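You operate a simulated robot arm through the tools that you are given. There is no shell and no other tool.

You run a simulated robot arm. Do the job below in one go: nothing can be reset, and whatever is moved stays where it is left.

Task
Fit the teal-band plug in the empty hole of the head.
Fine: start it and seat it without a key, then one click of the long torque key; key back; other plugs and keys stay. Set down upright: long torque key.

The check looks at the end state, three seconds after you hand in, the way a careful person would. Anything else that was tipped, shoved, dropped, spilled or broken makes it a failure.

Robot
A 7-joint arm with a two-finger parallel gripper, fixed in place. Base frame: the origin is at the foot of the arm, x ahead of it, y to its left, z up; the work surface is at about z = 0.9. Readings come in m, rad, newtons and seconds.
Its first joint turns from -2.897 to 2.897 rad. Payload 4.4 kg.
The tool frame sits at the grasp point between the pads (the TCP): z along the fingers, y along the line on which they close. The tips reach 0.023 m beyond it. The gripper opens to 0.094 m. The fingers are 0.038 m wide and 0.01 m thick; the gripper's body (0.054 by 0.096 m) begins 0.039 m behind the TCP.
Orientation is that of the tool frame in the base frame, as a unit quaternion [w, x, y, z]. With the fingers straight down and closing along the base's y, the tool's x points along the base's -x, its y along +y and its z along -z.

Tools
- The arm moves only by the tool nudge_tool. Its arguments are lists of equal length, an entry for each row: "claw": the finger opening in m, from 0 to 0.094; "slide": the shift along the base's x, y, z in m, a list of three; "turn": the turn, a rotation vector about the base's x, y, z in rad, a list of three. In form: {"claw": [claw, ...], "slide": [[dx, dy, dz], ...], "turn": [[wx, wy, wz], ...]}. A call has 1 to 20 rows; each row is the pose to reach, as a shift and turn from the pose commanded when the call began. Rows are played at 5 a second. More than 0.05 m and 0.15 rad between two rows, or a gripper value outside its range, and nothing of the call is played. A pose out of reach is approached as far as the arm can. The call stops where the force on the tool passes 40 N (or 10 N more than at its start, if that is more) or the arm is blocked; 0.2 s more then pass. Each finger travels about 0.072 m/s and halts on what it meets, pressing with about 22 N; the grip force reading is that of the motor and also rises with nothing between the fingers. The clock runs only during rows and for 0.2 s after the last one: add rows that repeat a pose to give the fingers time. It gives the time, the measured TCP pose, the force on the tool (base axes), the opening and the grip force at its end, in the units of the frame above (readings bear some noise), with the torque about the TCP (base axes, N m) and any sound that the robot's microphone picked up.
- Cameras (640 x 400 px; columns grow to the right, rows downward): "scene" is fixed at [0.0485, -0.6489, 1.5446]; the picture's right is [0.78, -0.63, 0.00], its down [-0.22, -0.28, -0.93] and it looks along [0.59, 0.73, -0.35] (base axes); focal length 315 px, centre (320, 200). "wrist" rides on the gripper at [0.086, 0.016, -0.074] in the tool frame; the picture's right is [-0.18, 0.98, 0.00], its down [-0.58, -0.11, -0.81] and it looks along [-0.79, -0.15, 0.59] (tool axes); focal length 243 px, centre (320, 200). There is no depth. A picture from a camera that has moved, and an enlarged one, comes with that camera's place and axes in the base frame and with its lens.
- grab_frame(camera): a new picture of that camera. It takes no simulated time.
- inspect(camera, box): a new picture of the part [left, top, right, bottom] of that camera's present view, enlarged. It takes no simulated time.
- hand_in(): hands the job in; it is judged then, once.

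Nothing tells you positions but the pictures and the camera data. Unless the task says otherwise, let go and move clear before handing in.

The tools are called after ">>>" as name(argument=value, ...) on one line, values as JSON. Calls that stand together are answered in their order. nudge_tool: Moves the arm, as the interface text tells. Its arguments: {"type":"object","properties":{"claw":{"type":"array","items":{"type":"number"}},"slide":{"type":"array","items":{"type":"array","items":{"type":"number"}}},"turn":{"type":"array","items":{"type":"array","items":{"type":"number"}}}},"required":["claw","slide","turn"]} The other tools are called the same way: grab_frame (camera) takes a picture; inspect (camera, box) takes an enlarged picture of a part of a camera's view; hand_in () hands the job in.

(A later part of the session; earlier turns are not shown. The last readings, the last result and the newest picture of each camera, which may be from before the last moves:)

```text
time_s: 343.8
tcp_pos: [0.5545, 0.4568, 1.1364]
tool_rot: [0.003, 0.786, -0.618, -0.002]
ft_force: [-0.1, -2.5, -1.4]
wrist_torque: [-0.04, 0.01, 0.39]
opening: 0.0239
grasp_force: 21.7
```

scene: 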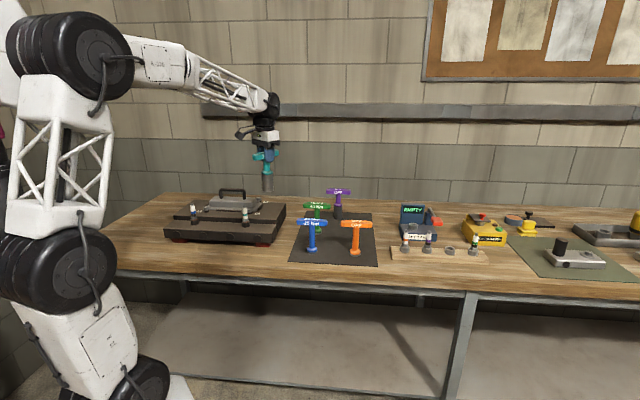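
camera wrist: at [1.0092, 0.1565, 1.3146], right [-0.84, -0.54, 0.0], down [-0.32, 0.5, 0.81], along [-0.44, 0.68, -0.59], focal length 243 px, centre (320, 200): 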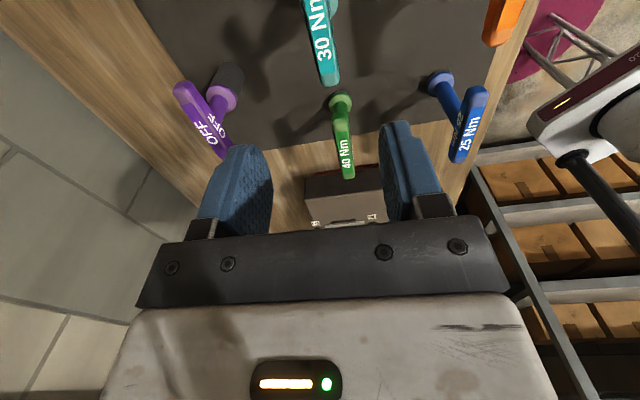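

The contact force keeps falling as I rotate back, so the stop is dropping. I'll press down here.

>>> nudge_tool(claw=[0, 0, 0, 0], slide=[[0, 0, -0.0006], [0, 0, -0.0012], [0, 0, -0.0018], [0, 0, -0.0018]], turn=[[0, 0, 0], [0, 0, 0], [0, 0, 0], [0, 0, 0]])

>>> nudge_tool(claw=[0, 0, 0], slide=[[0, 0, 0], [0, 0, 0], [0, 0, 0]], turn=[[0, 0, 0.02], [0, 0, 0.04], [0, 0, 0.04]])

>>> nudge_tool(claw=[0, 0, 0], slide=[[0, 0, 0], [0, 0, 0], [0, 0, 0]], turn=[[0, 0, 0.02], [0, 0, 0.04], [0, 0, 0.04]])

>>> nudge_tool(claw=[0, 0, 0], slide=[[0, 0, 0], [0, 0, 0], [0, 0, 0]], turn=[[0, 0, 0.02], [0, 0, 0.04], [0, 0, 0.04]])

>>> inspect(camera="scene", box=[238, 203, 256, 223])

```text
time_s: 344.8
tcp_pos: [0.5552, 0.4567, 1.1343]
tool_rot: [0.001, 0.786, -0.618, 0.0]
ft_force: [-0.4, 1.6, 19.1]
wrist_torque: [0.08, 0.07, 0.44]
opening: 0.0234
grasp_force: 22.2
```

```text
time_s: 345.6
tcp_pos: [0.5551, 0.4572, 1.1345]
tool_rot: [0.002, 0.798, -0.603, -0.001]
ft_force: [1.1, 2.9, 18.4]
wrist_torque: [0.25, -0.03, 0.42]
opening: 0.0237
grasp_force: 21.6
```

```text
time_s: 346.4
tcp_pos: [0.5554, 0.4566, 1.1349]
tool_rot: [0.001, 0.81, -0.587, -0.001]
ft_force: [5.2, -1.7, 11.8]
wrist_torque: [-0.04, -0.39, 0.37]
opening: 0.0239
grasp_force: 22.2
```

```text
time_s: 347.2
tcp_pos: [0.5546, 0.4563, 1.1347]
tool_rot: [0.002, 0.822, -0.57, -0.001]
ft_force: [4.8, -3.1, 13.4]
wrist_torque: [-0.13, -0.26, 0.35]
opening: 0.0238
grasp_force: 22.0
```

```text
16.00 times, centred on (247, 213) of scene
camera zoom: at [0.0485, -0.6489, 1.5446], right [0.78, -0.63, 0.0], down [-0.22, -0.28, -0.93], along [0.59, 0.73, -0.35], focal length 5041 px, centre (1488, -8)
```

zoom: 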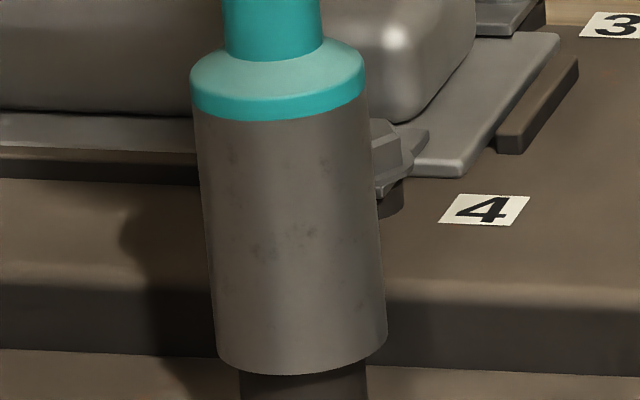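

The rim now rests right on the collar, which is full depth. From this fully seated position I'll back off to zero torque while staying pressed, then make one last slow pull.

>>> nudge_tool(claw=[0, 0, 0, 0, 0, 0, 0, 0], slide=[[0, 0, 0], [0, 0, 0], [0, 0, 0], [0, 0, 0], [0, 0, 0], [0, 0, 0], [0, 0, 0], [0, 0, 0]], turn=[[0, 0, 0.08], [0, 0, 0.16], [0, 0, 0.24], [0, 0, 0.32], [0, 0, 0.4], [0, 0, 0.46], [0, 0, 0.46], [0, 0, 0.46]])

>>> inspect(camera="scene", box=[238, 203, 256, 223])

>>> nudge_tool(claw=[0, 0, 0, 0, 0, 0, 0, 0, 0, 0, 0, 0, 0, 0, 0, 0, 0, 0, 0, 0], slide=[[0, 0, -0.0001], [0, 0, -0.0002], [0, 0, -0.0003], [0, 0, -0.0003], [0, 0, -0.0003], [0, 0, -0.0003], [0, 0, -0.0003], [0, 0, -0.0003], [0, 0, -0.0003], [0, 0, -0.0003], [0, 0, -0.0003], [0, 0, -0.0003], [0, 0, -0.0003], [0, 0, -0.0003], [0, 0, -0.0003], [0, 0, -0.0003], [0, 0, -0.0003], [0, 0, -0.0003], [0, 0, -0.0003], [0, 0, -0.0003]], turn=[[0, 0, -0.01], [0, 0, -0.02], [0, 0, -0.03], [0, 0, -0.04], [0, 0, -0.05], [0, 0, -0.06], [0, 0, -0.07], [0, 0, -0.08], [0, 0, -0.09], [0, 0, -0.1], [0, 0, -0.11], [0, 0, -0.12], [0, 0, -0.13], [0, 0, -0.14], [0, 0, -0.15], [0, 0, -0.16], [0, 0, -0.17], [0, 0, -0.18], [0, 0, -0.19], [0, 0, -0.2]])

>>> nudge_tool(claw=[0, 0, 0, 0, 0, 0, 0, 0, 0, 0, 0, 0, 0, 0, 0, 0, 0, 0, 0, 0], slide=[[0, 0, 0], [0, 0, 0], [0, 0, 0], [0, 0, 0], [0, 0, 0], [0, 0, 0], [0, 0, 0], [0, 0, 0], [0, 0, 0], [0, 0, 0], [0, 0, 0], [0, 0, 0], [0, 0, 0], [0, 0, 0], [0, 0, 0], [0, 0, 0], [0, 0, 0], [0, 0, 0], [0, 0, 0], [0, 0, 0]], turn=[[0, 0, -0.008], [0, 0, -0.016], [0, 0, -0.024], [0, 0, -0.032], [0, 0, -0.04], [0, 0, -0.048], [0, 0, -0.056], [0, 0, -0.064], [0, 0, -0.072], [0, 0, -0.08], [0, 0, -0.088], [0, 0, -0.096], [0, 0, -0.104], [0, 0, -0.112], [0, 0, -0.12], [0, 0, -0.128], [0, 0, -0.136], [0, 0, -0.144], [0, 0, -0.152], [0, 0, -0.16]])

```text
time_s: 349.0
tcp_pos: [0.5538, 0.4567, 1.1335]
tool_rot: [0.002, 0.93, -0.367, -0.001]
ft_force: [-1.4, 2.8, 7.0]
wrist_torque: [0.18, 0.08, 0.0]
opening: 0.0238
grasp_force: 22.4
```

```text
16.00 times, centred on (247, 213) of scene
camera zoom: at [0.0485, -0.6489, 1.5446], right [0.78, -0.63, 0.0], down [-0.22, -0.28, -0.93], along [0.59, 0.73, -0.35], focal length 5041 px, centre (1488, -8)
```

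zoom: 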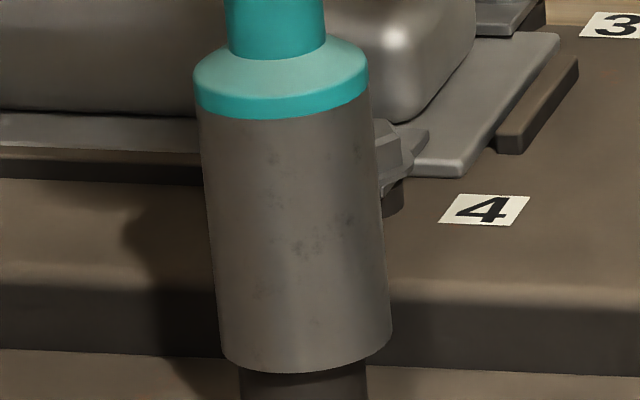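

```text
time_s: 353.2
tcp_pos: [0.555, 0.4564, 1.1326]
tool_rot: [0.003, 0.889, -0.458, -0.001]
ft_force: [-0.4, -0.6, -6.6]
wrist_torque: [0.0, 0.01, 0.28]
opening: 0.0238
grasp_force: 22.1
```

```text
time_s: 357.4
tcp_pos: [0.5544, 0.4557, 1.1328]
tool_rot: [0.003, 0.849, -0.528, -0.001]
ft_force: [0.2, 2.1, -0.4]
wrist_torque: [0.18, 0.02, 0.36]
opening: 0.0239
grasp_force: 21.7
```

Still no click, but at the same yaw the key now rests about 1 mm lower than an hour of strokes ago. I should check whether the plug itself has been going down. I'll lift the key clear and measure.

>>> nudge_tool(claw=[0, 0, 0, 0, 0, 0, 0, 0, 0, 0, 0, 0, 0, 0, 0], slide=[[0, 0, 0], [0, 0, 0], [0, 0, 0], [0, 0, 0.005], [0, 0, 0.02], [0, 0, 0.045], [0, 0, 0.07], [0, 0, 0.095], [0, 0, 0.12], [0, 0, 0.148], [0.02, -0.03, 0.148], [0.04, -0.06, 0.148], [0.06, -0.09, 0.148], [0.06, -0.09, 0.148], [0.06, -0.09, 0.148]], turn=[[0, 0, 0.13], [0, 0, 0.26], [0, 0, 0.38], [0, 0, 0.38], [0, 0, 0.38], [0, 0, 0.38], [0, 0, 0.38], [0, 0, 0.38], [0, 0, 0.38], [0, 0, 0.38], [0, 0, 0.38], [0, 0, 0.38], [0, 0, 0.38], [0, 0, 0.38], [0, 0, 0.38]])

>>> inspect(camera="scene", box=[238, 200, 258, 222])

>>> inspect(camera="scene", box=[241, 211, 253, 220])

>>> inspect(camera="scene", box=[240, 140, 310, 220])

```text
time_s: 360.6
tcp_pos: [0.6155, 0.3658, 1.2785]
tool_rot: [0.001, 0.934, -0.358, 0.0]
ft_force: [0.3, 0.3, -5.6]
wrist_torque: [0.04, -0.01, 0.02]
opening: 0.0236
grasp_force: 22.0
```

```text
16.00 times, centred on (248, 211) of scene
camera zoom: at [0.0485, -0.6489, 1.5446], right [0.78, -0.63, 0.0], down [-0.22, -0.28, -0.93], along [0.59, 0.73, -0.35], focal length 5041 px, centre (1472, 24)
```

zoom: 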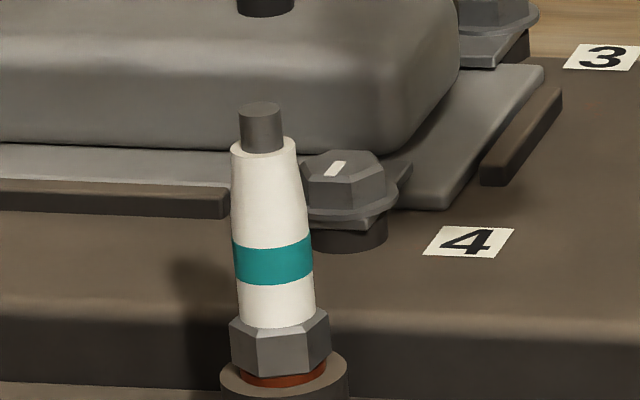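

```text
16.00 times, centred on (247, 216) of scene
camera zoom: at [0.0485, -0.6489, 1.5446], right [0.78, -0.63, 0.0], down [-0.22, -0.28, -0.93], along [0.59, 0.73, -0.35], focal length 5041 px, centre (1488, -48)
```

zoom: 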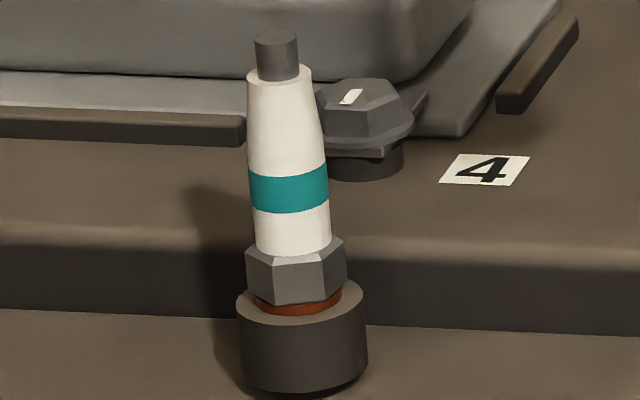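

```text
5.00 times, centred on (275, 180) of scene
camera zoom: at [0.0485, -0.6489, 1.5446], right [0.78, -0.63, 0.0], down [-0.22, -0.28, -0.93], along [0.59, 0.73, -0.35], focal length 1575 px, centre (545, 300)
```

zoom: 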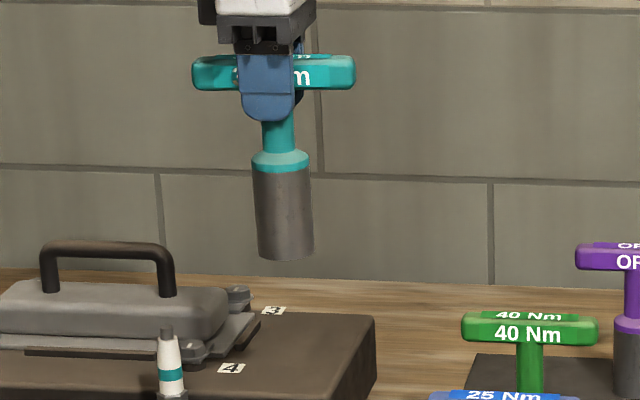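

The plug's image is pixel-identical to much earlier. It is upright and at the same height as the blue one, and it hasn't moved since I seated it by hand. I've now tried every reasonable pull with the torque key, so I'll put it back on its spot carefully.

>>> nudge_tool(claw=[0, 0, 0, 0, 0, 0, 0, 0, 0, 0, 0, 0], slide=[[0.034, -0.0134, 0], [0.068, -0.0268, 0], [0.102, -0.0403, 0], [0.136, -0.0537, 0], [0.17, -0.0671, 0], [0.204, -0.0805, 0], [0.238, -0.0939, 0], [0.272, -0.1074, 0], [0.306, -0.1208, 0], [0.332, -0.131, 0], [0.3471, -0.137, 0], [0.3471, -0.137, 0]], turn=[[0, 0, -0.01], [0, 0, -0.02], [0, 0, -0.03], [0, 0, -0.04], [0, 0, -0.05], [0, 0, -0.06], [0, 0, -0.07], [0, 0, -0.08], [0, 0, -0.08], [0, 0, -0.08], [0, 0, -0.08], [0, 0, -0.08]])

>>> inspect(camera="scene", box=[300, 130, 400, 260])

>>> inspect(camera="wrist", box=[220, 0, 420, 240])

```text
time_s: 363.2
tcp_pos: [0.9604, 0.2292, 1.2812]
tool_rot: [0.002, 0.918, -0.396, -0.001]
ft_force: [0.1, 0.0, -6.4]
wrist_torque: [0.03, -0.01, -0.01]
opening: 0.0237
grasp_force: 21.9
```

```text
3.08 times, centred on (350, 195) of scene
camera zoom: at [0.0485, -0.6489, 1.5446], right [0.78, -0.63, 0.0], down [-0.22, -0.28, -0.93], along [0.59, 0.73, -0.35], focal length 970 px, centre (228, 215)
```

zoom: 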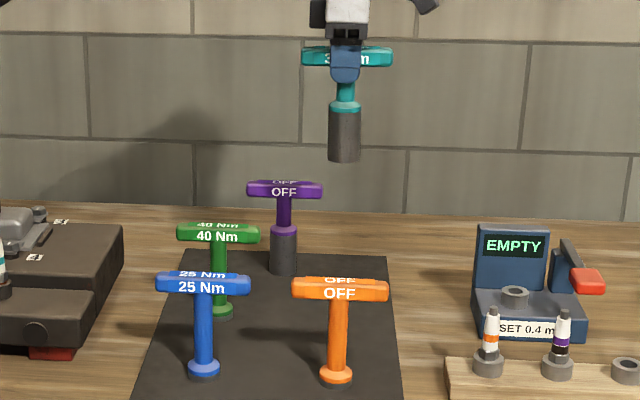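

```text
1.67 times, centred on (320, 120) of wrist
camera zoom: at [1.0088, 0.1545, 1.3565], right [-0.84, -0.54, 0.0], down [-0.32, 0.5, 0.81], along [-0.44, 0.68, -0.59], focal length 404 px, centre (320, 333)
```

zoom: 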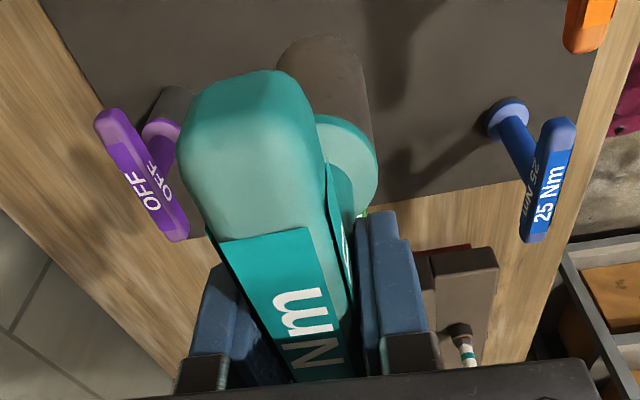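

The key is over its spot. It has slid up a few millimetres in the fingers, so I'll lower gently until it touches.

>>> nudge_tool(claw=[0, 0, 0, 0, 0, 0, 0, 0, 0, 0], slide=[[0.0005, 0, -0.04], [0.0005, 0, -0.08], [0.0005, 0, -0.12], [0.0005, 0, -0.16], [0.0005, 0, -0.195], [0.0005, 0, -0.22], [0.0005, 0, -0.235], [0.0005, 0, -0.24], [0.0005, 0, -0.242], [0.0005, 0, -0.242]], turn=[[0, 0, 0], [0, 0, 0], [0, 0, 0], [0, 0, 0], [0, 0, 0], [0, 0, 0], [0, 0, 0], [0, 0, 0], [0, 0, 0], [0, 0, 0]])

>>> nudge_tool(claw=[0, 0, 0, 0], slide=[[0, 0, -0.001], [0, 0, -0.002], [0, 0, -0.003], [0, 0, -0.003]], turn=[[0, 0, 0], [0, 0, 0], [0, 0, 0], [0, 0, 0]])

>>> inspect(camera="scene", box=[320, 190, 390, 250])

```text
time_s: 365.4
tcp_pos: [0.9629, 0.2297, 1.037]
tool_rot: [0.002, 0.919, -0.395, 0.0]
ft_force: [-0.6, 0.1, -5.7]
wrist_torque: [-0.01, 0.02, 0.02]
opening: 0.0236
grasp_force: 21.3
```

```text
time_s: 366.4
tcp_pos: [0.9631, 0.2298, 1.0363]
tool_rot: [0.001, 0.918, -0.396, -0.001]
ft_force: [-3.7, -0.2, 0.9]
wrist_torque: [-0.02, 0.43, 0.09]
opening: 0.0238
grasp_force: 22.0
```

```text
6.67 times, centred on (355, 220) of scene
camera zoom: at [0.0485, -0.6489, 1.5446], right [0.78, -0.63, 0.0], down [-0.22, -0.28, -0.93], along [0.59, 0.73, -0.35], focal length 2101 px, centre (87, 67)
```

zoom: 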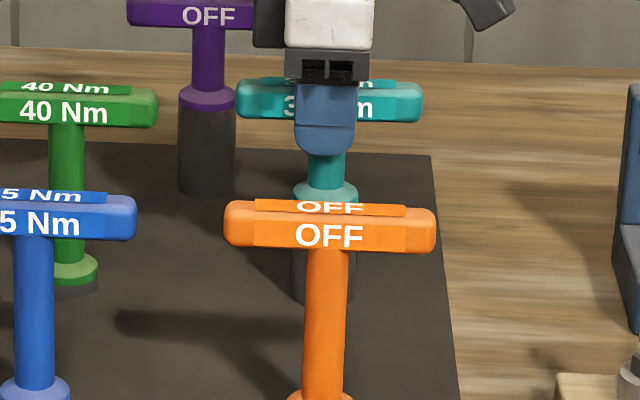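

>>> nudge_tool(claw=[0, 0, 0], slide=[[0, 0, -0.0004], [0, 0, -0.0008], [0, 0, -0.0008]], turn=[[0, 0, 0], [0, 0, 0], [0, 0, 0]])

>>> nudge_tool(claw=[0.026, 0.03, 0.04, 0.05, 0.06, 0.06, 0.06], slide=[[0, 0, 0], [0, 0, 0], [0, 0, 0], [0, 0, 0], [0, 0, 0], [0, 0, 0], [0, 0, 0]], turn=[[0, 0, 0], [0, 0, 0], [0, 0, 0], [0, 0, 0], [0, 0, 0], [0, 0, 0], [0, 0, 0]])

>>> inspect(camera="scene", box=[320, 190, 390, 250])

>>> inspect(camera="wrist", box=[220, 0, 420, 240])

```text
time_s: 367.2
tcp_pos: [0.9625, 0.2288, 1.0361]
tool_rot: [0.002, 0.919, -0.395, 0.0]
ft_force: [-1.0, 2.1, 8.6]
wrist_torque: [0.53, 0.28, 0.0]
opening: 0.0236
grasp_force: 21.9
```

```text
time_s: 368.8
tcp_pos: [0.962, 0.2283, 1.036]
tool_rot: [0.002, 0.918, -0.396, 0.0]
ft_force: [-0.3, 0.5, 0.1]
wrist_torque: [-0.02, -0.01, 0.01]
opening: 0.0604
grasp_force: 0.1
```

```text
6.67 times, centred on (355, 220) of scene
camera zoom: at [0.0485, -0.6489, 1.5446], right [0.78, -0.63, 0.0], down [-0.22, -0.28, -0.93], along [0.59, 0.73, -0.35], focal length 2101 px, centre (87, 67)
```

zoom: 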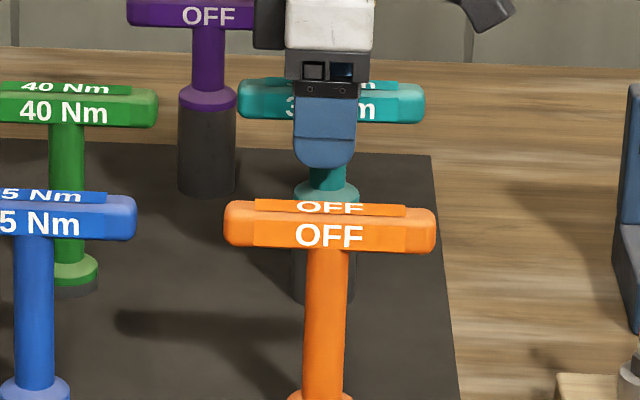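

```text
1.67 times, centred on (320, 120) of wrist
camera zoom: at [1.0102, 0.1552, 1.1109], right [-0.84, -0.54, 0.0], down [-0.32, 0.5, 0.81], along [-0.44, 0.68, -0.59], focal length 404 px, centre (320, 333)
```

zoom: 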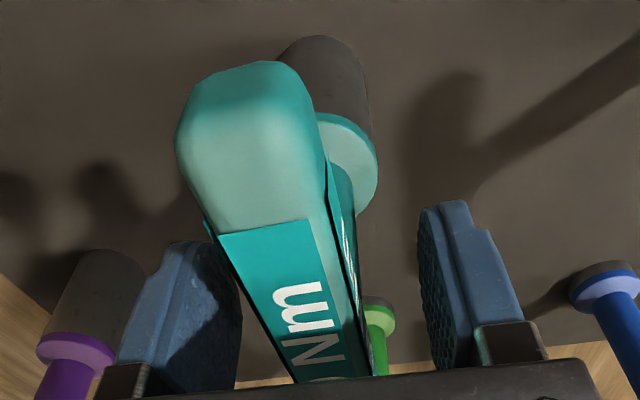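

>>> nudge_tool(claw=[0.08, 0.08, 0.08, 0.08, 0.08, 0.08, 0.08, 0.08], slide=[[0, 0, 0], [0, 0, 0], [0, 0, 0.02], [0, 0, 0.05], [0, 0, 0.09], [0, 0, 0.13], [0, 0, 0.17], [0, 0, 0.2]], turn=[[0, 0, 0], [0, 0, 0], [0, 0, 0], [0, 0, 0], [0, 0, 0], [0, 0, 0], [0, 0, 0], [0, 0, 0]])

>>> inspect(camera="scene", box=[290, 180, 385, 260])

>>> grab_frame(camera="scene")

```text
time_s: 370.6
tcp_pos: [0.9632, 0.2318, 1.2354]
tool_rot: [0.002, 0.919, -0.395, -0.001]
ft_force: [0.6, 0.0, -1.4]
wrist_torque: [0.03, -0.04, -0.03]
opening: 0.0802
grasp_force: 0.0
```

```text
5.00 times, centred on (338, 220) of scene
camera zoom: at [0.0485, -0.6489, 1.5446], right [0.78, -0.63, 0.0], down [-0.22, -0.28, -0.93], along [0.59, 0.73, -0.35], focal length 1575 px, centre (232, 100)
```

zoom: 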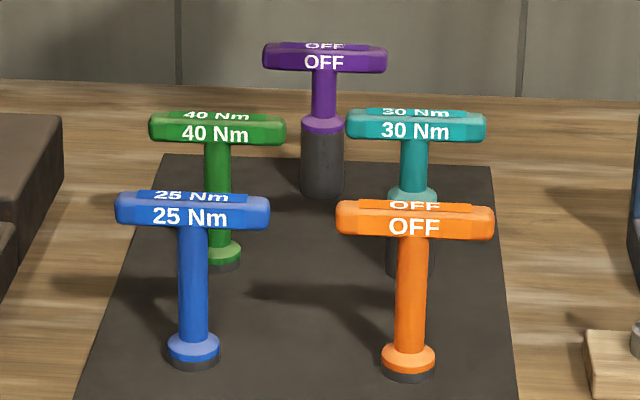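

```text
taken
```

scene: 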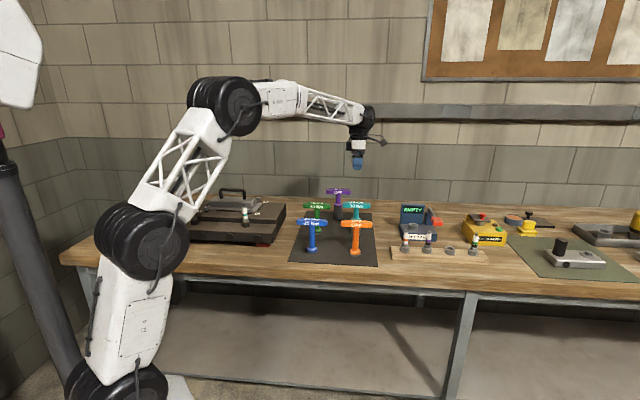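

The torque key is back within about 2 mm of its original spot and standing upright. Before deciding, I'll use the one allowed thing I haven't fully used: a stronger clockwise hand twist on the hex flats with side preload, in case the plug was never quite hand-tight.

>>> nudge_tool(claw=[0.04, 0.04, 0.04, 0.04, 0.04, 0.04, 0.04, 0.04, 0.04, 0.04, 0.04, 0.04, 0.04, 0.04, 0.04, 0.04], slide=[[-0.034, 0.019, 0], [-0.068, 0.038, 0], [-0.102, 0.057, 0], [-0.136, 0.076, 0], [-0.17, 0.095, 0], [-0.204, 0.114, 0], [-0.238, 0.133, 0], [-0.272, 0.152, 0], [-0.306, 0.171, 0], [-0.34, 0.19, 0], [-0.372, 0.208, 0], [-0.395, 0.22, 0], [-0.4068, 0.2262, 0], [-0.4068, 0.2262, -0.035], [-0.4068, 0.2262, -0.075], [-0.4068, 0.2262, -0.075]], turn=[[0, 0, 0], [0, 0, 0], [0, 0, 0], [0, 0, 0], [0, 0, 0], [0, 0, 0], [0, 0, 0], [0, 0, 0], [0, 0, 0], [0, 0, 0], [0, 0, 0], [0, 0, -0.04], [0, 0, -0.08], [0, 0, -0.08], [0, 0, -0.08], [0, 0, -0.08]])

>>> inspect(camera="wrist", box=[260, 0, 380, 160])

```text
time_s: 374.0
tcp_pos: [0.556, 0.4563, 1.1599]
tool_rot: [0.001, 0.902, -0.432, 0.0]
ft_force: [0.0, -0.8, 0.6]
wrist_torque: [-0.03, -0.01, -0.01]
opening: 0.0401
grasp_force: 0.1
```

```text
2.50 times, centred on (320, 80) of wrist
camera zoom: at [0.5972, 0.3792, 1.236], right [-0.88, -0.47, 0.0], down [-0.28, 0.52, 0.81], along [-0.38, 0.71, -0.59], focal length 606 px, centre (320, 500)
```

zoom: 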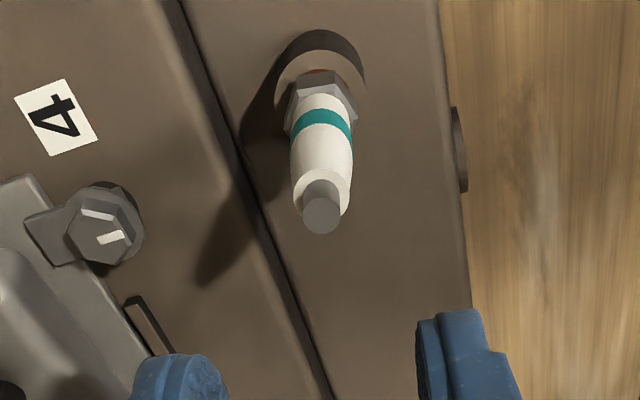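

>>> nudge_tool(claw=[0.04, 0.04, 0.04, 0.04, 0.04, 0.04, 0.04, 0.02, 0.0, 0.0, 0.0], slide=[[0, 0, -0.03], [0, 0, -0.06], [0, 0, -0.09], [0, 0, -0.105], [0, 0, -0.115], [0, 0, -0.12], [0, 0, -0.122], [0, 0, -0.122], [0, 0, -0.122], [0, 0, -0.122], [0, 0, -0.122]], turn=[[0, 0, 0], [0, 0, 0], [0, 0, 0], [0, 0, 0], [0, 0, 0], [0, 0, 0], [0, 0, 0], [0, 0, 0], [0, 0, 0], [0, 0, 0], [0, 0, 0]])

>>> nudge_tool(claw=[0, 0], slide=[[0, 0, 0], [0, 0, 0]], turn=[[0, 0, -0.03], [0, 0, -0.06]])

>>> nudge_tool(claw=[0, 0], slide=[[0, 0, 0], [0, 0, 0]], turn=[[0, 0, -0.03], [0, 0, -0.06]])

>>> nudge_tool(claw=[0, 0], slide=[[0, 0, 0], [0, 0, 0]], turn=[[0, 0, -0.03], [0, 0, -0.06]])

>>> inspect(camera="scene", box=[241, 210, 253, 221])

```text
time_s: 376.4
tcp_pos: [0.5557, 0.4559, 1.0383]
tool_rot: [0.001, 0.902, -0.432, -0.001]
ft_force: [9.4, 8.7, -0.8]
wrist_torque: [0.24, -0.21, -0.04]
opening: 0.0211
grasp_force: 21.5
```

```text
time_s: 377.0
tcp_pos: [0.5555, 0.4567, 1.0396]
tool_rot: [0.002, 0.889, -0.458, -0.001]
ft_force: [6.6, 12.3, -0.3]
wrist_torque: [0.28, -0.16, 0.28]
opening: 0.0211
grasp_force: 21.6
```

```text
time_s: 377.6
tcp_pos: [0.5548, 0.4567, 1.0396]
tool_rot: [0.002, 0.874, -0.486, -0.001]
ft_force: [10.9, 17.9, 0.1]
wrist_torque: [0.38, -0.24, 0.41]
opening: 0.0215
grasp_force: 21.7
```

```text
time_s: 378.2
tcp_pos: [0.5559, 0.4561, 1.038]
tool_rot: [0.003, 0.86, -0.511, -0.002]
ft_force: [2.5, -0.4, 6.6]
wrist_torque: [-0.05, -0.09, 0.34]
opening: 0.022
grasp_force: 22.1
```

```text
16.00 times, centred on (247, 216) of scene
camera zoom: at [0.0485, -0.6489, 1.5446], right [0.78, -0.63, 0.0], down [-0.22, -0.28, -0.93], along [0.59, 0.73, -0.35], focal length 5041 px, centre (1488, -48)
```

zoom: 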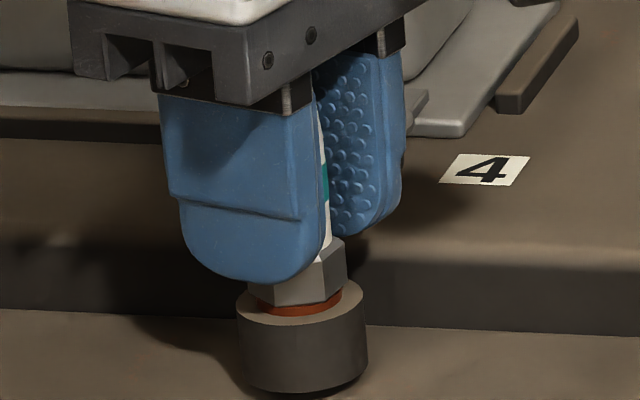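

On the flats I can now apply a real 0.41 Nm by hand, and the plug didn't turn any further. I'll try the same measured torque counter-clockwise. If it frees, I can redo the start and seating cleanly within the rules.

>>> nudge_tool(claw=[0, 0, 0, 0], slide=[[0, 0, 0], [0, 0, 0], [0, 0, 0], [0, 0, 0]], turn=[[0, 0, 0.08], [0, 0, 0.16], [0, 0, 0.2], [0, 0, 0.2]])

>>> nudge_tool(claw=[0, 0], slide=[[0, 0, 0], [0, 0, 0]], turn=[[0, 0, 0.03], [0, 0, 0.06]])

>>> nudge_tool(claw=[0, 0], slide=[[0, 0, 0], [0, 0, 0]], turn=[[0, 0, 0.03], [0, 0, 0.06]])

>>> inspect(camera="scene", box=[241, 210, 253, 221])

>>> inspect(camera="wrist", box=[260, 80, 380, 240])

```text
time_s: 379.2
tcp_pos: [0.5558, 0.4551, 1.0384]
tool_rot: [0.003, 0.906, -0.423, -0.001]
ft_force: [4.6, -0.7, -2.9]
wrist_torque: [-0.09, -0.15, -0.05]
opening: 0.0212
grasp_force: 21.6
```

```text
time_s: 379.8
tcp_pos: [0.555, 0.457, 1.0394]
tool_rot: [0.003, 0.918, -0.396, -0.002]
ft_force: [0.7, -1.6, -4.2]
wrist_torque: [-0.04, 0.06, -0.08]
opening: 0.0216
grasp_force: 22.5
```

```text
time_s: 380.4
tcp_pos: [0.5547, 0.4563, 1.0385]
tool_rot: [0.002, 0.93, -0.367, -0.001]
ft_force: [-5.4, 7.1, -4.7]
wrist_torque: [0.33, 0.19, -0.16]
opening: 0.0213
grasp_force: 21.9
```

```text
16.00 times, centred on (247, 216) of scene
camera zoom: at [0.0485, -0.6489, 1.5446], right [0.78, -0.63, 0.0], down [-0.22, -0.28, -0.93], along [0.59, 0.73, -0.35], focal length 5041 px, centre (1488, -48)
```

zoom: 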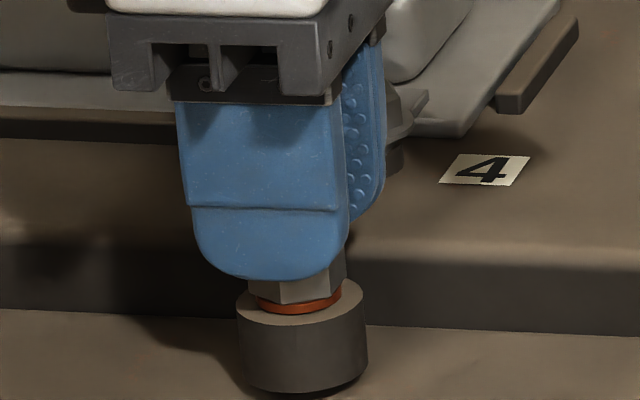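

```text
2.50 times, centred on (320, 160) of wrist
camera zoom: at [0.6074, 0.3851, 1.1146], right [-0.81, -0.59, 0.0], down [-0.35, 0.48, 0.81], along [-0.48, 0.65, -0.59], focal length 606 px, centre (320, 300)
```

zoom: 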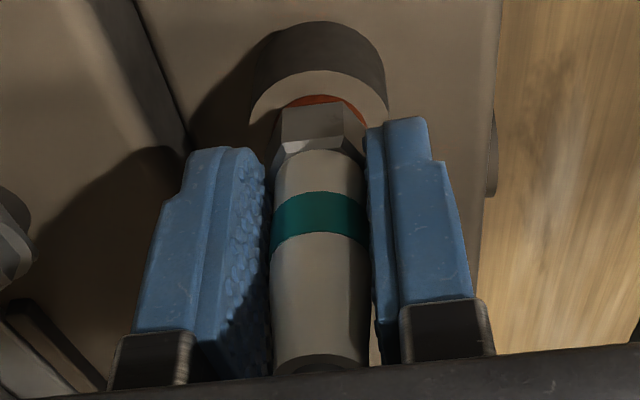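

Counter-clockwise the torque stays much lower (about 0.16 Nm) and the opening went back down, which suggests the plug is actually turning loose. I'll continue a little and look.

>>> nudge_tool(claw=[0, 0, 0, 0, 0], slide=[[0, 0, 0], [0, 0, 0], [0, 0, 0.0001], [0, 0, 0.0002], [0, 0, 0.0002]], turn=[[0, 0, 0.07], [0, 0, 0.14], [0, 0, 0.21], [0, 0, 0.28], [0, 0, 0.28]])

>>> inspect(camera="wrist", box=[260, 80, 380, 240])

>>> inspect(camera="scene", box=[241, 210, 253, 221])

```text
time_s: 381.6
tcp_pos: [0.5553, 0.4566, 1.0384]
tool_rot: [0.002, 0.972, -0.234, 0.0]
ft_force: [-1.2, -1.3, -3.2]
wrist_torque: [-0.01, -0.06, 0.0]
opening: 0.0231
grasp_force: 22.2
```

```text
2.50 times, centred on (320, 160) of wrist
camera zoom: at [0.6252, 0.4021, 1.1151], right [-0.61, -0.79, 0.0], down [-0.47, 0.36, 0.81], along [-0.64, 0.49, -0.59], focal length 606 px, centre (320, 300)
```

zoom: 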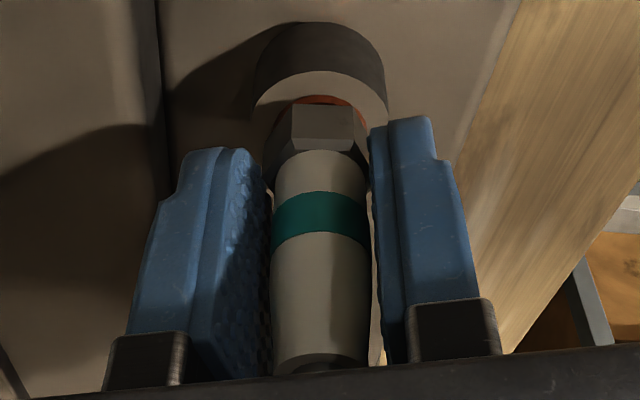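

```text
16.00 times, centred on (247, 216) of scene
camera zoom: at [0.0485, -0.6489, 1.5446], right [0.78, -0.63, 0.0], down [-0.22, -0.28, -0.93], along [0.59, 0.73, -0.35], focal length 5041 px, centre (1488, -48)
```

zoom: 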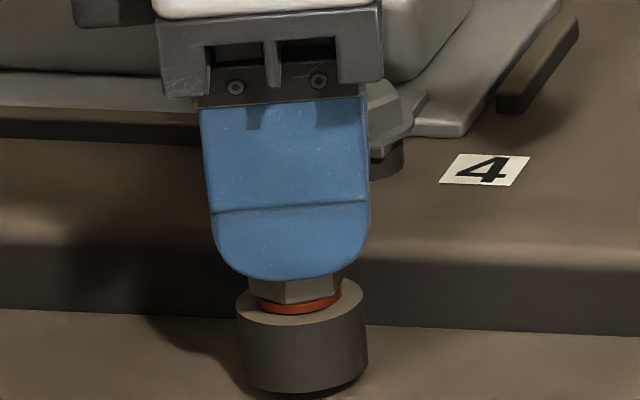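

>>> nudge_tool(claw=[0.04, 0.04, 0.04, 0.04, 0.04, 0.04, 0.04], slide=[[0, 0, 0], [0, 0, 0], [0, 0, 0.01], [0, 0, 0.025], [0, 0, 0.05], [0, 0, 0.08], [0, 0, 0.08]], turn=[[0, 0, 0], [0, 0, 0], [0, 0, 0], [0, 0, 0], [0, 0, 0], [0, 0, 0], [0, 0, 0]])

>>> inspect(camera="scene", box=[241, 211, 253, 220])

>>> inspect(camera="scene", box=[238, 200, 258, 222])

```text
time_s: 383.2
tcp_pos: [0.5553, 0.4554, 1.1194]
tool_rot: [0.002, 0.972, -0.234, 0.0]
ft_force: [0.1, -0.7, 0.4]
wrist_torque: [-0.02, -0.01, 0.01]
opening: 0.0398
grasp_force: 0.1
```

```text
16.00 times, centred on (247, 216) of scene
camera zoom: at [0.0485, -0.6489, 1.5446], right [0.78, -0.63, 0.0], down [-0.22, -0.28, -0.93], along [0.59, 0.73, -0.35], focal length 5041 px, centre (1488, -48)
```

zoom: 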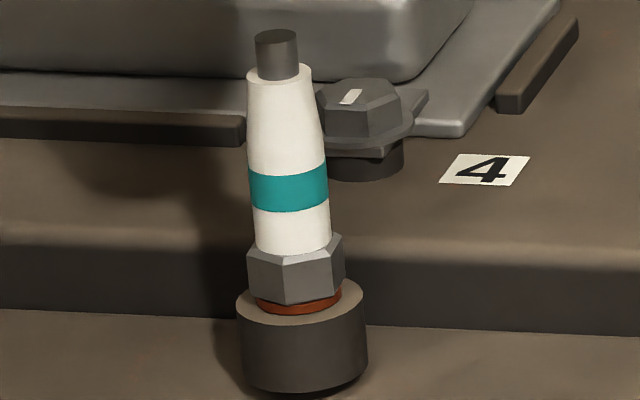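

```text
16.00 times, centred on (248, 211) of scene
camera zoom: at [0.0485, -0.6489, 1.5446], right [0.78, -0.63, 0.0], down [-0.22, -0.28, -0.93], along [0.59, 0.73, -0.35], focal length 5041 px, centre (1472, 24)
```

zoom: 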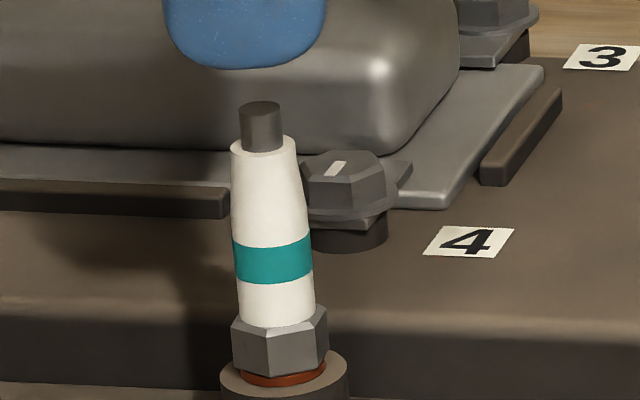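

That's new information. The hex has turned about 12° counter-clockwise, so the plug was only hand-tight all along and can be freed by hand on the flats. That gives me a legitimate redo: unscrew it by hand, start it again cleanly on axis, and seat it firmly on the hex. First I'll grip the flats again and unscrew.

>>> nudge_tool(claw=[0.04, 0.04, 0.04, 0.04, 0.04, 0.04, 0.02, 0.0, 0.0, 0.0], slide=[[0, 0, -0.03], [0, 0, -0.055], [0, 0, -0.07], [0, 0, -0.0795], [0, 0, -0.0805], [0, 0, -0.0805], [0, 0, -0.0805], [0, 0, -0.0805], [0, 0, -0.0805], [0, 0, -0.0805]], turn=[[0, 0, -0.08], [0, 0, -0.16], [0, 0, -0.2], [0, 0, -0.2], [0, 0, -0.2], [0, 0, -0.2], [0, 0, -0.2], [0, 0, -0.2], [0, 0, -0.2], [0, 0, -0.2]])

>>> inspect(camera="wrist", box=[260, 80, 380, 240])

```text
time_s: 385.4
tcp_pos: [0.5557, 0.4555, 1.0374]
tool_rot: [0.002, 0.944, -0.33, -0.001]
ft_force: [15.0, 23.1, -2.2]
wrist_torque: [0.5, -0.27, -0.08]
opening: 0.021
grasp_force: 22.1
```

```text
2.50 times, centred on (320, 160) of wrist
camera zoom: at [0.6129, 0.389, 1.1137], right [-0.76, -0.65, 0.0], down [-0.39, 0.45, 0.81], along [-0.53, 0.61, -0.59], focal length 606 px, centre (320, 300)
```

zoom: 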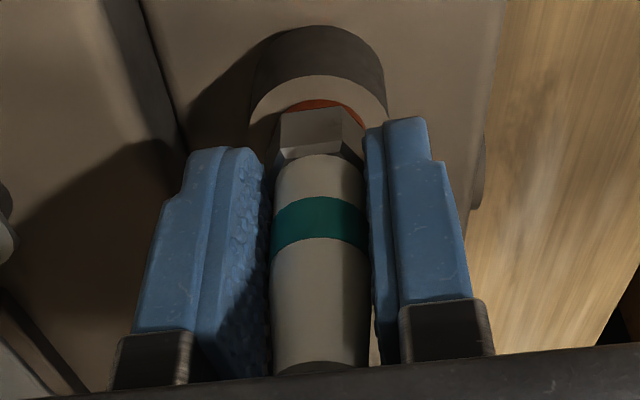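

The flats are gripped, now 15° further round than before. Before unscrewing fully, I'll check whether a firm hand turn on the hex seats it any further clockwise than my first ceramic-grip seating did.

>>> nudge_tool(claw=[0, 0, 0, 0, 0, 0], slide=[[0.0005, 0.0008, 0], [0.0005, 0.0008, 0], [0.0005, 0.0008, -0.0001], [0.0005, 0.0008, -0.0002], [0.0005, 0.0008, -0.0002], [0.0005, 0.0008, -0.0002]], turn=[[0, 0, 0], [0, 0, -0.07], [0, 0, -0.14], [0, 0, -0.21], [0, 0, -0.25], [0, 0, -0.25]])

>>> nudge_tool(claw=[0, 0, 0], slide=[[0, 0, 0], [0, 0, 0], [0, 0, 0]], turn=[[0, 0, -0.03], [0, 0, -0.06], [0, 0, -0.06]])

>>> nudge_tool(claw=[0, 0, 0], slide=[[0, 0, 0], [0, 0, 0], [0, 0, 0]], turn=[[0, 0, -0.03], [0, 0, -0.06], [0, 0, -0.06]])

>>> nudge_tool(claw=[0, 0, 0], slide=[[0, 0, 0], [0, 0, 0], [0, 0, 0]], turn=[[0, 0, -0.03], [0, 0, -0.06], [0, 0, -0.06]])

>>> inspect(camera="scene", box=[241, 210, 253, 221])

>>> inspect(camera="wrist", box=[260, 80, 380, 240])

```text
time_s: 386.8
tcp_pos: [0.5553, 0.4552, 1.0391]
tool_rot: [0.002, 0.895, -0.446, -0.001]
ft_force: [-7.8, -16.9, -0.5]
wrist_torque: [-0.4, 0.13, 0.19]
opening: 0.0219
grasp_force: 22.2
```

```text
time_s: 387.6
tcp_pos: [0.5561, 0.4563, 1.0383]
tool_rot: [0.002, 0.882, -0.471, -0.001]
ft_force: [-20.1, -21.8, -2.7]
wrist_torque: [-0.41, 0.39, 0.25]
opening: 0.0225
grasp_force: 21.8
```

```text
time_s: 388.4
tcp_pos: [0.5554, 0.4554, 1.0382]
tool_rot: [0.002, 0.867, -0.498, -0.001]
ft_force: [-36.0, -15.4, -4.8]
wrist_torque: [-0.23, 0.69, 0.11]
opening: 0.0225
grasp_force: 22.2
```

```text
time_s: 389.2
tcp_pos: [0.5551, 0.4555, 1.0386]
tool_rot: [0.002, 0.852, -0.523, -0.002]
ft_force: [-38.9, -20.5, -8.4]
wrist_torque: [-0.45, 0.73, 0.17]
opening: 0.0231
grasp_force: 21.9
```

```text
16.00 times, centred on (247, 216) of scene
camera zoom: at [0.0485, -0.6489, 1.5446], right [0.78, -0.63, 0.0], down [-0.22, -0.28, -0.93], along [0.59, 0.73, -0.35], focal length 5041 px, centre (1488, -48)
```

zoom: 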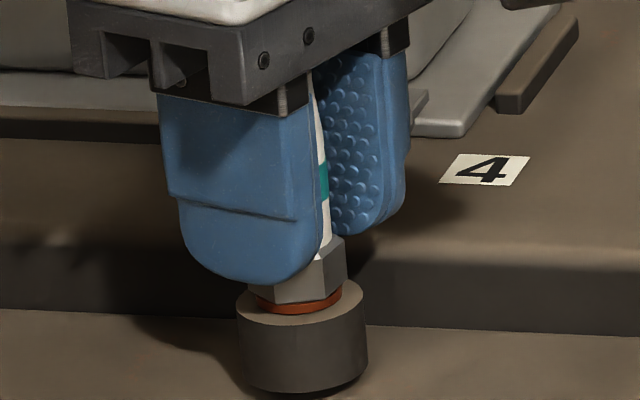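

```text
2.50 times, centred on (320, 160) of wrist
camera zoom: at [0.5806, 0.3716, 1.1137], right [-0.96, -0.28, 0.0], down [-0.16, 0.57, 0.81], along [-0.23, 0.77, -0.59], focal length 606 px, centre (320, 300)
```

zoom: 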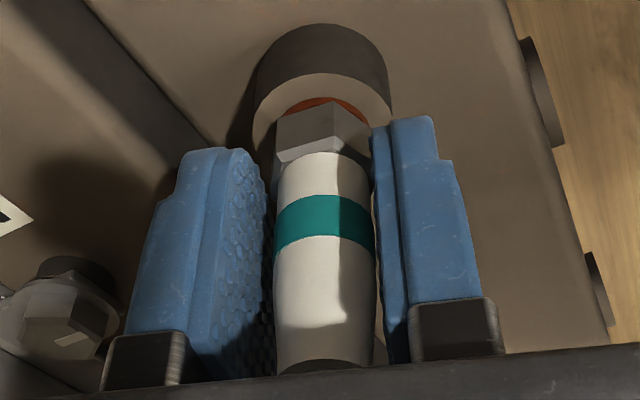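

The clockwise stop is at exactly the same angle as before, so the plug had been fully run down, just not very tight. I'll regrip the flats properly centred and snug it firmly by hand, repeating the 0.4 Nm twist, before trying the key again.

>>> nudge_tool(claw=[0.04, 0.04, 0.04, 0.04, 0.04, 0.02, 0.0, 0.0, 0.0], slide=[[0, 0, 0], [-0.0005, -0.0008, 0.0003], [-0.0005, -0.0008, 0.0003], [-0.0005, -0.0008, 0.0003], [-0.0005, -0.0008, 0.0003], [-0.0005, -0.0008, 0.0003], [-0.0005, -0.0008, 0.0003], [-0.0005, -0.0008, 0.0003], [-0.0005, -0.0008, 0.0003]], turn=[[0, 0, 0], [0, 0, 0], [0, 0, 0.1], [0, 0, 0.2], [0, 0, 0.2], [0, 0, 0.2], [0, 0, 0.2], [0, 0, 0.2], [0, 0, 0.2]])

>>> nudge_tool(claw=[0, 0], slide=[[0, 0, 0], [0, 0, 0]], turn=[[0, 0, -0.03], [0, 0, -0.06]])

>>> nudge_tool(claw=[0, 0], slide=[[0, 0, 0], [0, 0, 0]], turn=[[0, 0, -0.025], [0, 0, -0.05]])

>>> nudge_tool(claw=[0, 0], slide=[[0, 0, 0], [0, 0, 0]], turn=[[0, 0, -0.02], [0, 0, -0.04]])

```text
time_s: 391.2
tcp_pos: [0.5558, 0.4554, 1.0389]
tool_rot: [0.002, 0.9, -0.437, -0.001]
ft_force: [-10.6, -10.9, 2.0]
wrist_torque: [-0.21, 0.24, -0.02]
opening: 0.021
grasp_force: 21.8
```

```text
time_s: 391.8
tcp_pos: [0.5558, 0.4541, 1.0389]
tool_rot: [0.001, 0.886, -0.463, -0.001]
ft_force: [-6.4, -16.0, 4.6]
wrist_torque: [-0.45, 0.14, 0.34]
opening: 0.021
grasp_force: 21.7
```

```text
time_s: 392.4
tcp_pos: [0.5559, 0.4548, 1.037]
tool_rot: [0.002, 0.874, -0.485, -0.001]
ft_force: [-4.1, -6.7, 2.5]
wrist_torque: [-0.18, 0.07, 0.43]
opening: 0.0216
grasp_force: 21.8
```

```text
time_s: 393.0
tcp_pos: [0.5551, 0.4551, 1.0397]
tool_rot: [0.002, 0.864, -0.503, -0.001]
ft_force: [-2.1, 2.3, -0.1]
wrist_torque: [0.16, 0.08, 0.29]
opening: 0.0219
grasp_force: 22.5
```

I reached 0.43 Nm by hand at the same stop, so it is firmly snug now. I'll release, fetch the torque key and try one careful pull.

>>> nudge_tool(claw=[0.04, 0.04, 0.04, 0.04, 0.04, 0.04, 0.05, 0.06, 0.06, 0.06, 0.06, 0.06, 0.06, 0.06, 0.06, 0.06, 0.06, 0.06, 0.06, 0.06], slide=[[0, 0, 0], [0, 0, 0], [0, 0, 0.03], [0, 0, 0.07], [0, 0, 0.115], [0, 0, 0.16], [0, 0, 0.2], [0.034, -0.019, 0.2], [0.068, -0.038, 0.2], [0.102, -0.057, 0.2], [0.136, -0.076, 0.2], [0.17, -0.095, 0.2], [0.204, -0.114, 0.2], [0.238, -0.133, 0.2], [0.272, -0.152, 0.2], [0.306, -0.171, 0.2], [0.34, -0.19, 0.2], [0.372, -0.208, 0.2], [0.4068, -0.2262, 0.2], [0.4068, -0.2262, 0.2]], turn=[[0, 0, 0], [0, 0, 0], [0, 0, 0], [0, 0, 0], [0, 0, 0], [0, 0, 0], [0, 0, 0], [0, 0, 0.05], [0, 0, 0.1], [0, 0, 0.15], [0, 0, 0.2], [0, 0, 0.23], [0, 0, 0.23], [0, 0, 0.23], [0, 0, 0.23], [0, 0, 0.23], [0, 0, 0.23], [0, 0, 0.23], [0, 0, 0.23], [0, 0, 0.23]])

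>>> inspect(camera="scene", box=[241, 211, 253, 220])

>>> inspect(camera="wrist", box=[220, 0, 420, 180])

```text
time_s: 397.2
tcp_pos: [0.9635, 0.2307, 1.237]
tool_rot: [0.002, 0.916, -0.4, -0.001]
ft_force: [0.3, 0.7, 0.0]
wrist_torque: [-0.03, -0.01, -0.01]
opening: 0.0598
grasp_force: 0.1
```

```text
16.00 times, centred on (247, 216) of scene
camera zoom: at [0.0485, -0.6489, 1.5446], right [0.78, -0.63, 0.0], down [-0.22, -0.28, -0.93], along [0.59, 0.73, -0.35], focal length 5041 px, centre (1488, -48)
```

zoom: 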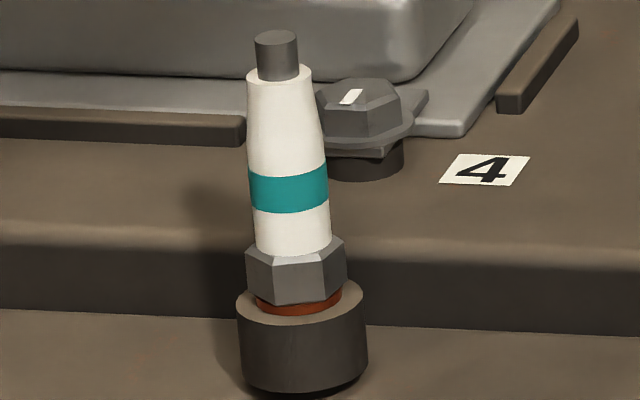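

```text
2.22 times, centred on (320, 90) of wrist
camera zoom: at [1.0103, 0.1561, 1.3128], right [-0.85, -0.53, 0.0], down [-0.31, 0.5, 0.81], along [-0.43, 0.68, -0.59], focal length 539 px, centre (320, 444)
```

zoom: 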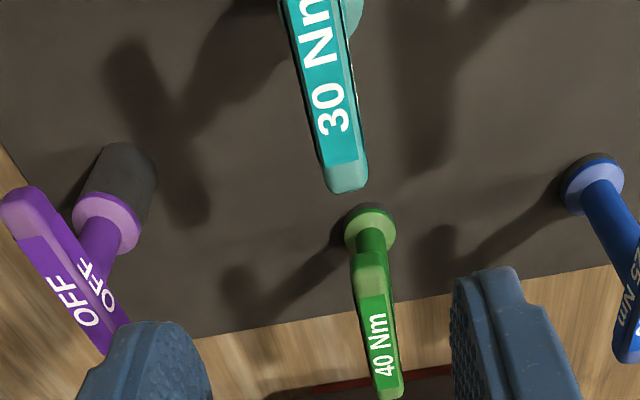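

The plug is at its seat angle. I'll pick up the key again at the proper grip height.

>>> nudge_tool(claw=[0.06, 0.06, 0.06, 0.06, 0.06, 0.06, 0.06, 0.03, 0.0, 0.0, 0.0, 0.0], slide=[[0, 0, -0.04], [0, 0, -0.08], [0, 0, -0.12], [0, 0, -0.15], [0, 0, -0.175], [0, 0, -0.19], [0, 0, -0.1985], [0, 0, -0.1985], [0, 0, -0.1985], [0, 0, -0.1985], [0, 0, -0.1985], [0, 0, -0.1985]], turn=[[0, 0, 0.01], [0, 0, 0.01], [0, 0, 0.01], [0, 0, 0.01], [0, 0, 0.01], [0, 0, 0.01], [0, 0, 0.01], [0, 0, 0.01], [0, 0, 0.01], [0, 0, 0.01], [0, 0, 0.01], [0, 0, 0.01]])

>>> inspect(camera="scene", box=[325, 175, 385, 245])

>>> nudge_tool(claw=[0, 0, 0, 0, 0, 0, 0, 0], slide=[[0, 0, 0.008], [0, 0, 0.025], [0, 0, 0.06], [0, 0, 0.1], [0, 0, 0.14], [0, 0, 0.18], [0, 0, 0.22], [0, 0, 0.24]], turn=[[0, 0, 0], [0, 0, 0], [0, 0, 0], [0, 0, 0], [0, 0, 0], [0, 0, 0], [0, 0, 0], [0, 0, 0]])

```text
time_s: 399.8
tcp_pos: [0.9618, 0.2299, 1.0382]
tool_rot: [0.002, 0.919, -0.395, -0.001]
ft_force: [1.8, 2.1, 0.3]
wrist_torque: [0.35, -0.23, 0.03]
opening: 0.0237
grasp_force: 22.1
```

```text
5.71 times, centred on (355, 210) of scene
camera zoom: at [0.0485, -0.6489, 1.5446], right [0.78, -0.63, 0.0], down [-0.22, -0.28, -0.93], along [0.59, 0.73, -0.35], focal length 1800 px, centre (120, 143)
```

zoom: 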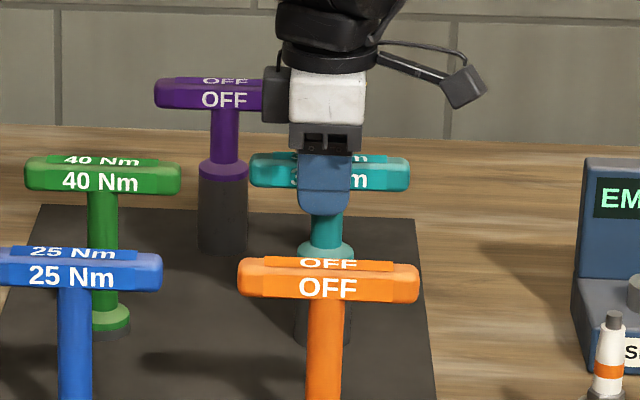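

```text
time_s: 401.6
tcp_pos: [0.9621, 0.2305, 1.2801]
tool_rot: [0.002, 0.919, -0.395, 0.0]
ft_force: [-0.3, -0.6, -6.7]
wrist_torque: [-0.02, 0.04, -0.01]
opening: 0.0236
grasp_force: 22.2
```

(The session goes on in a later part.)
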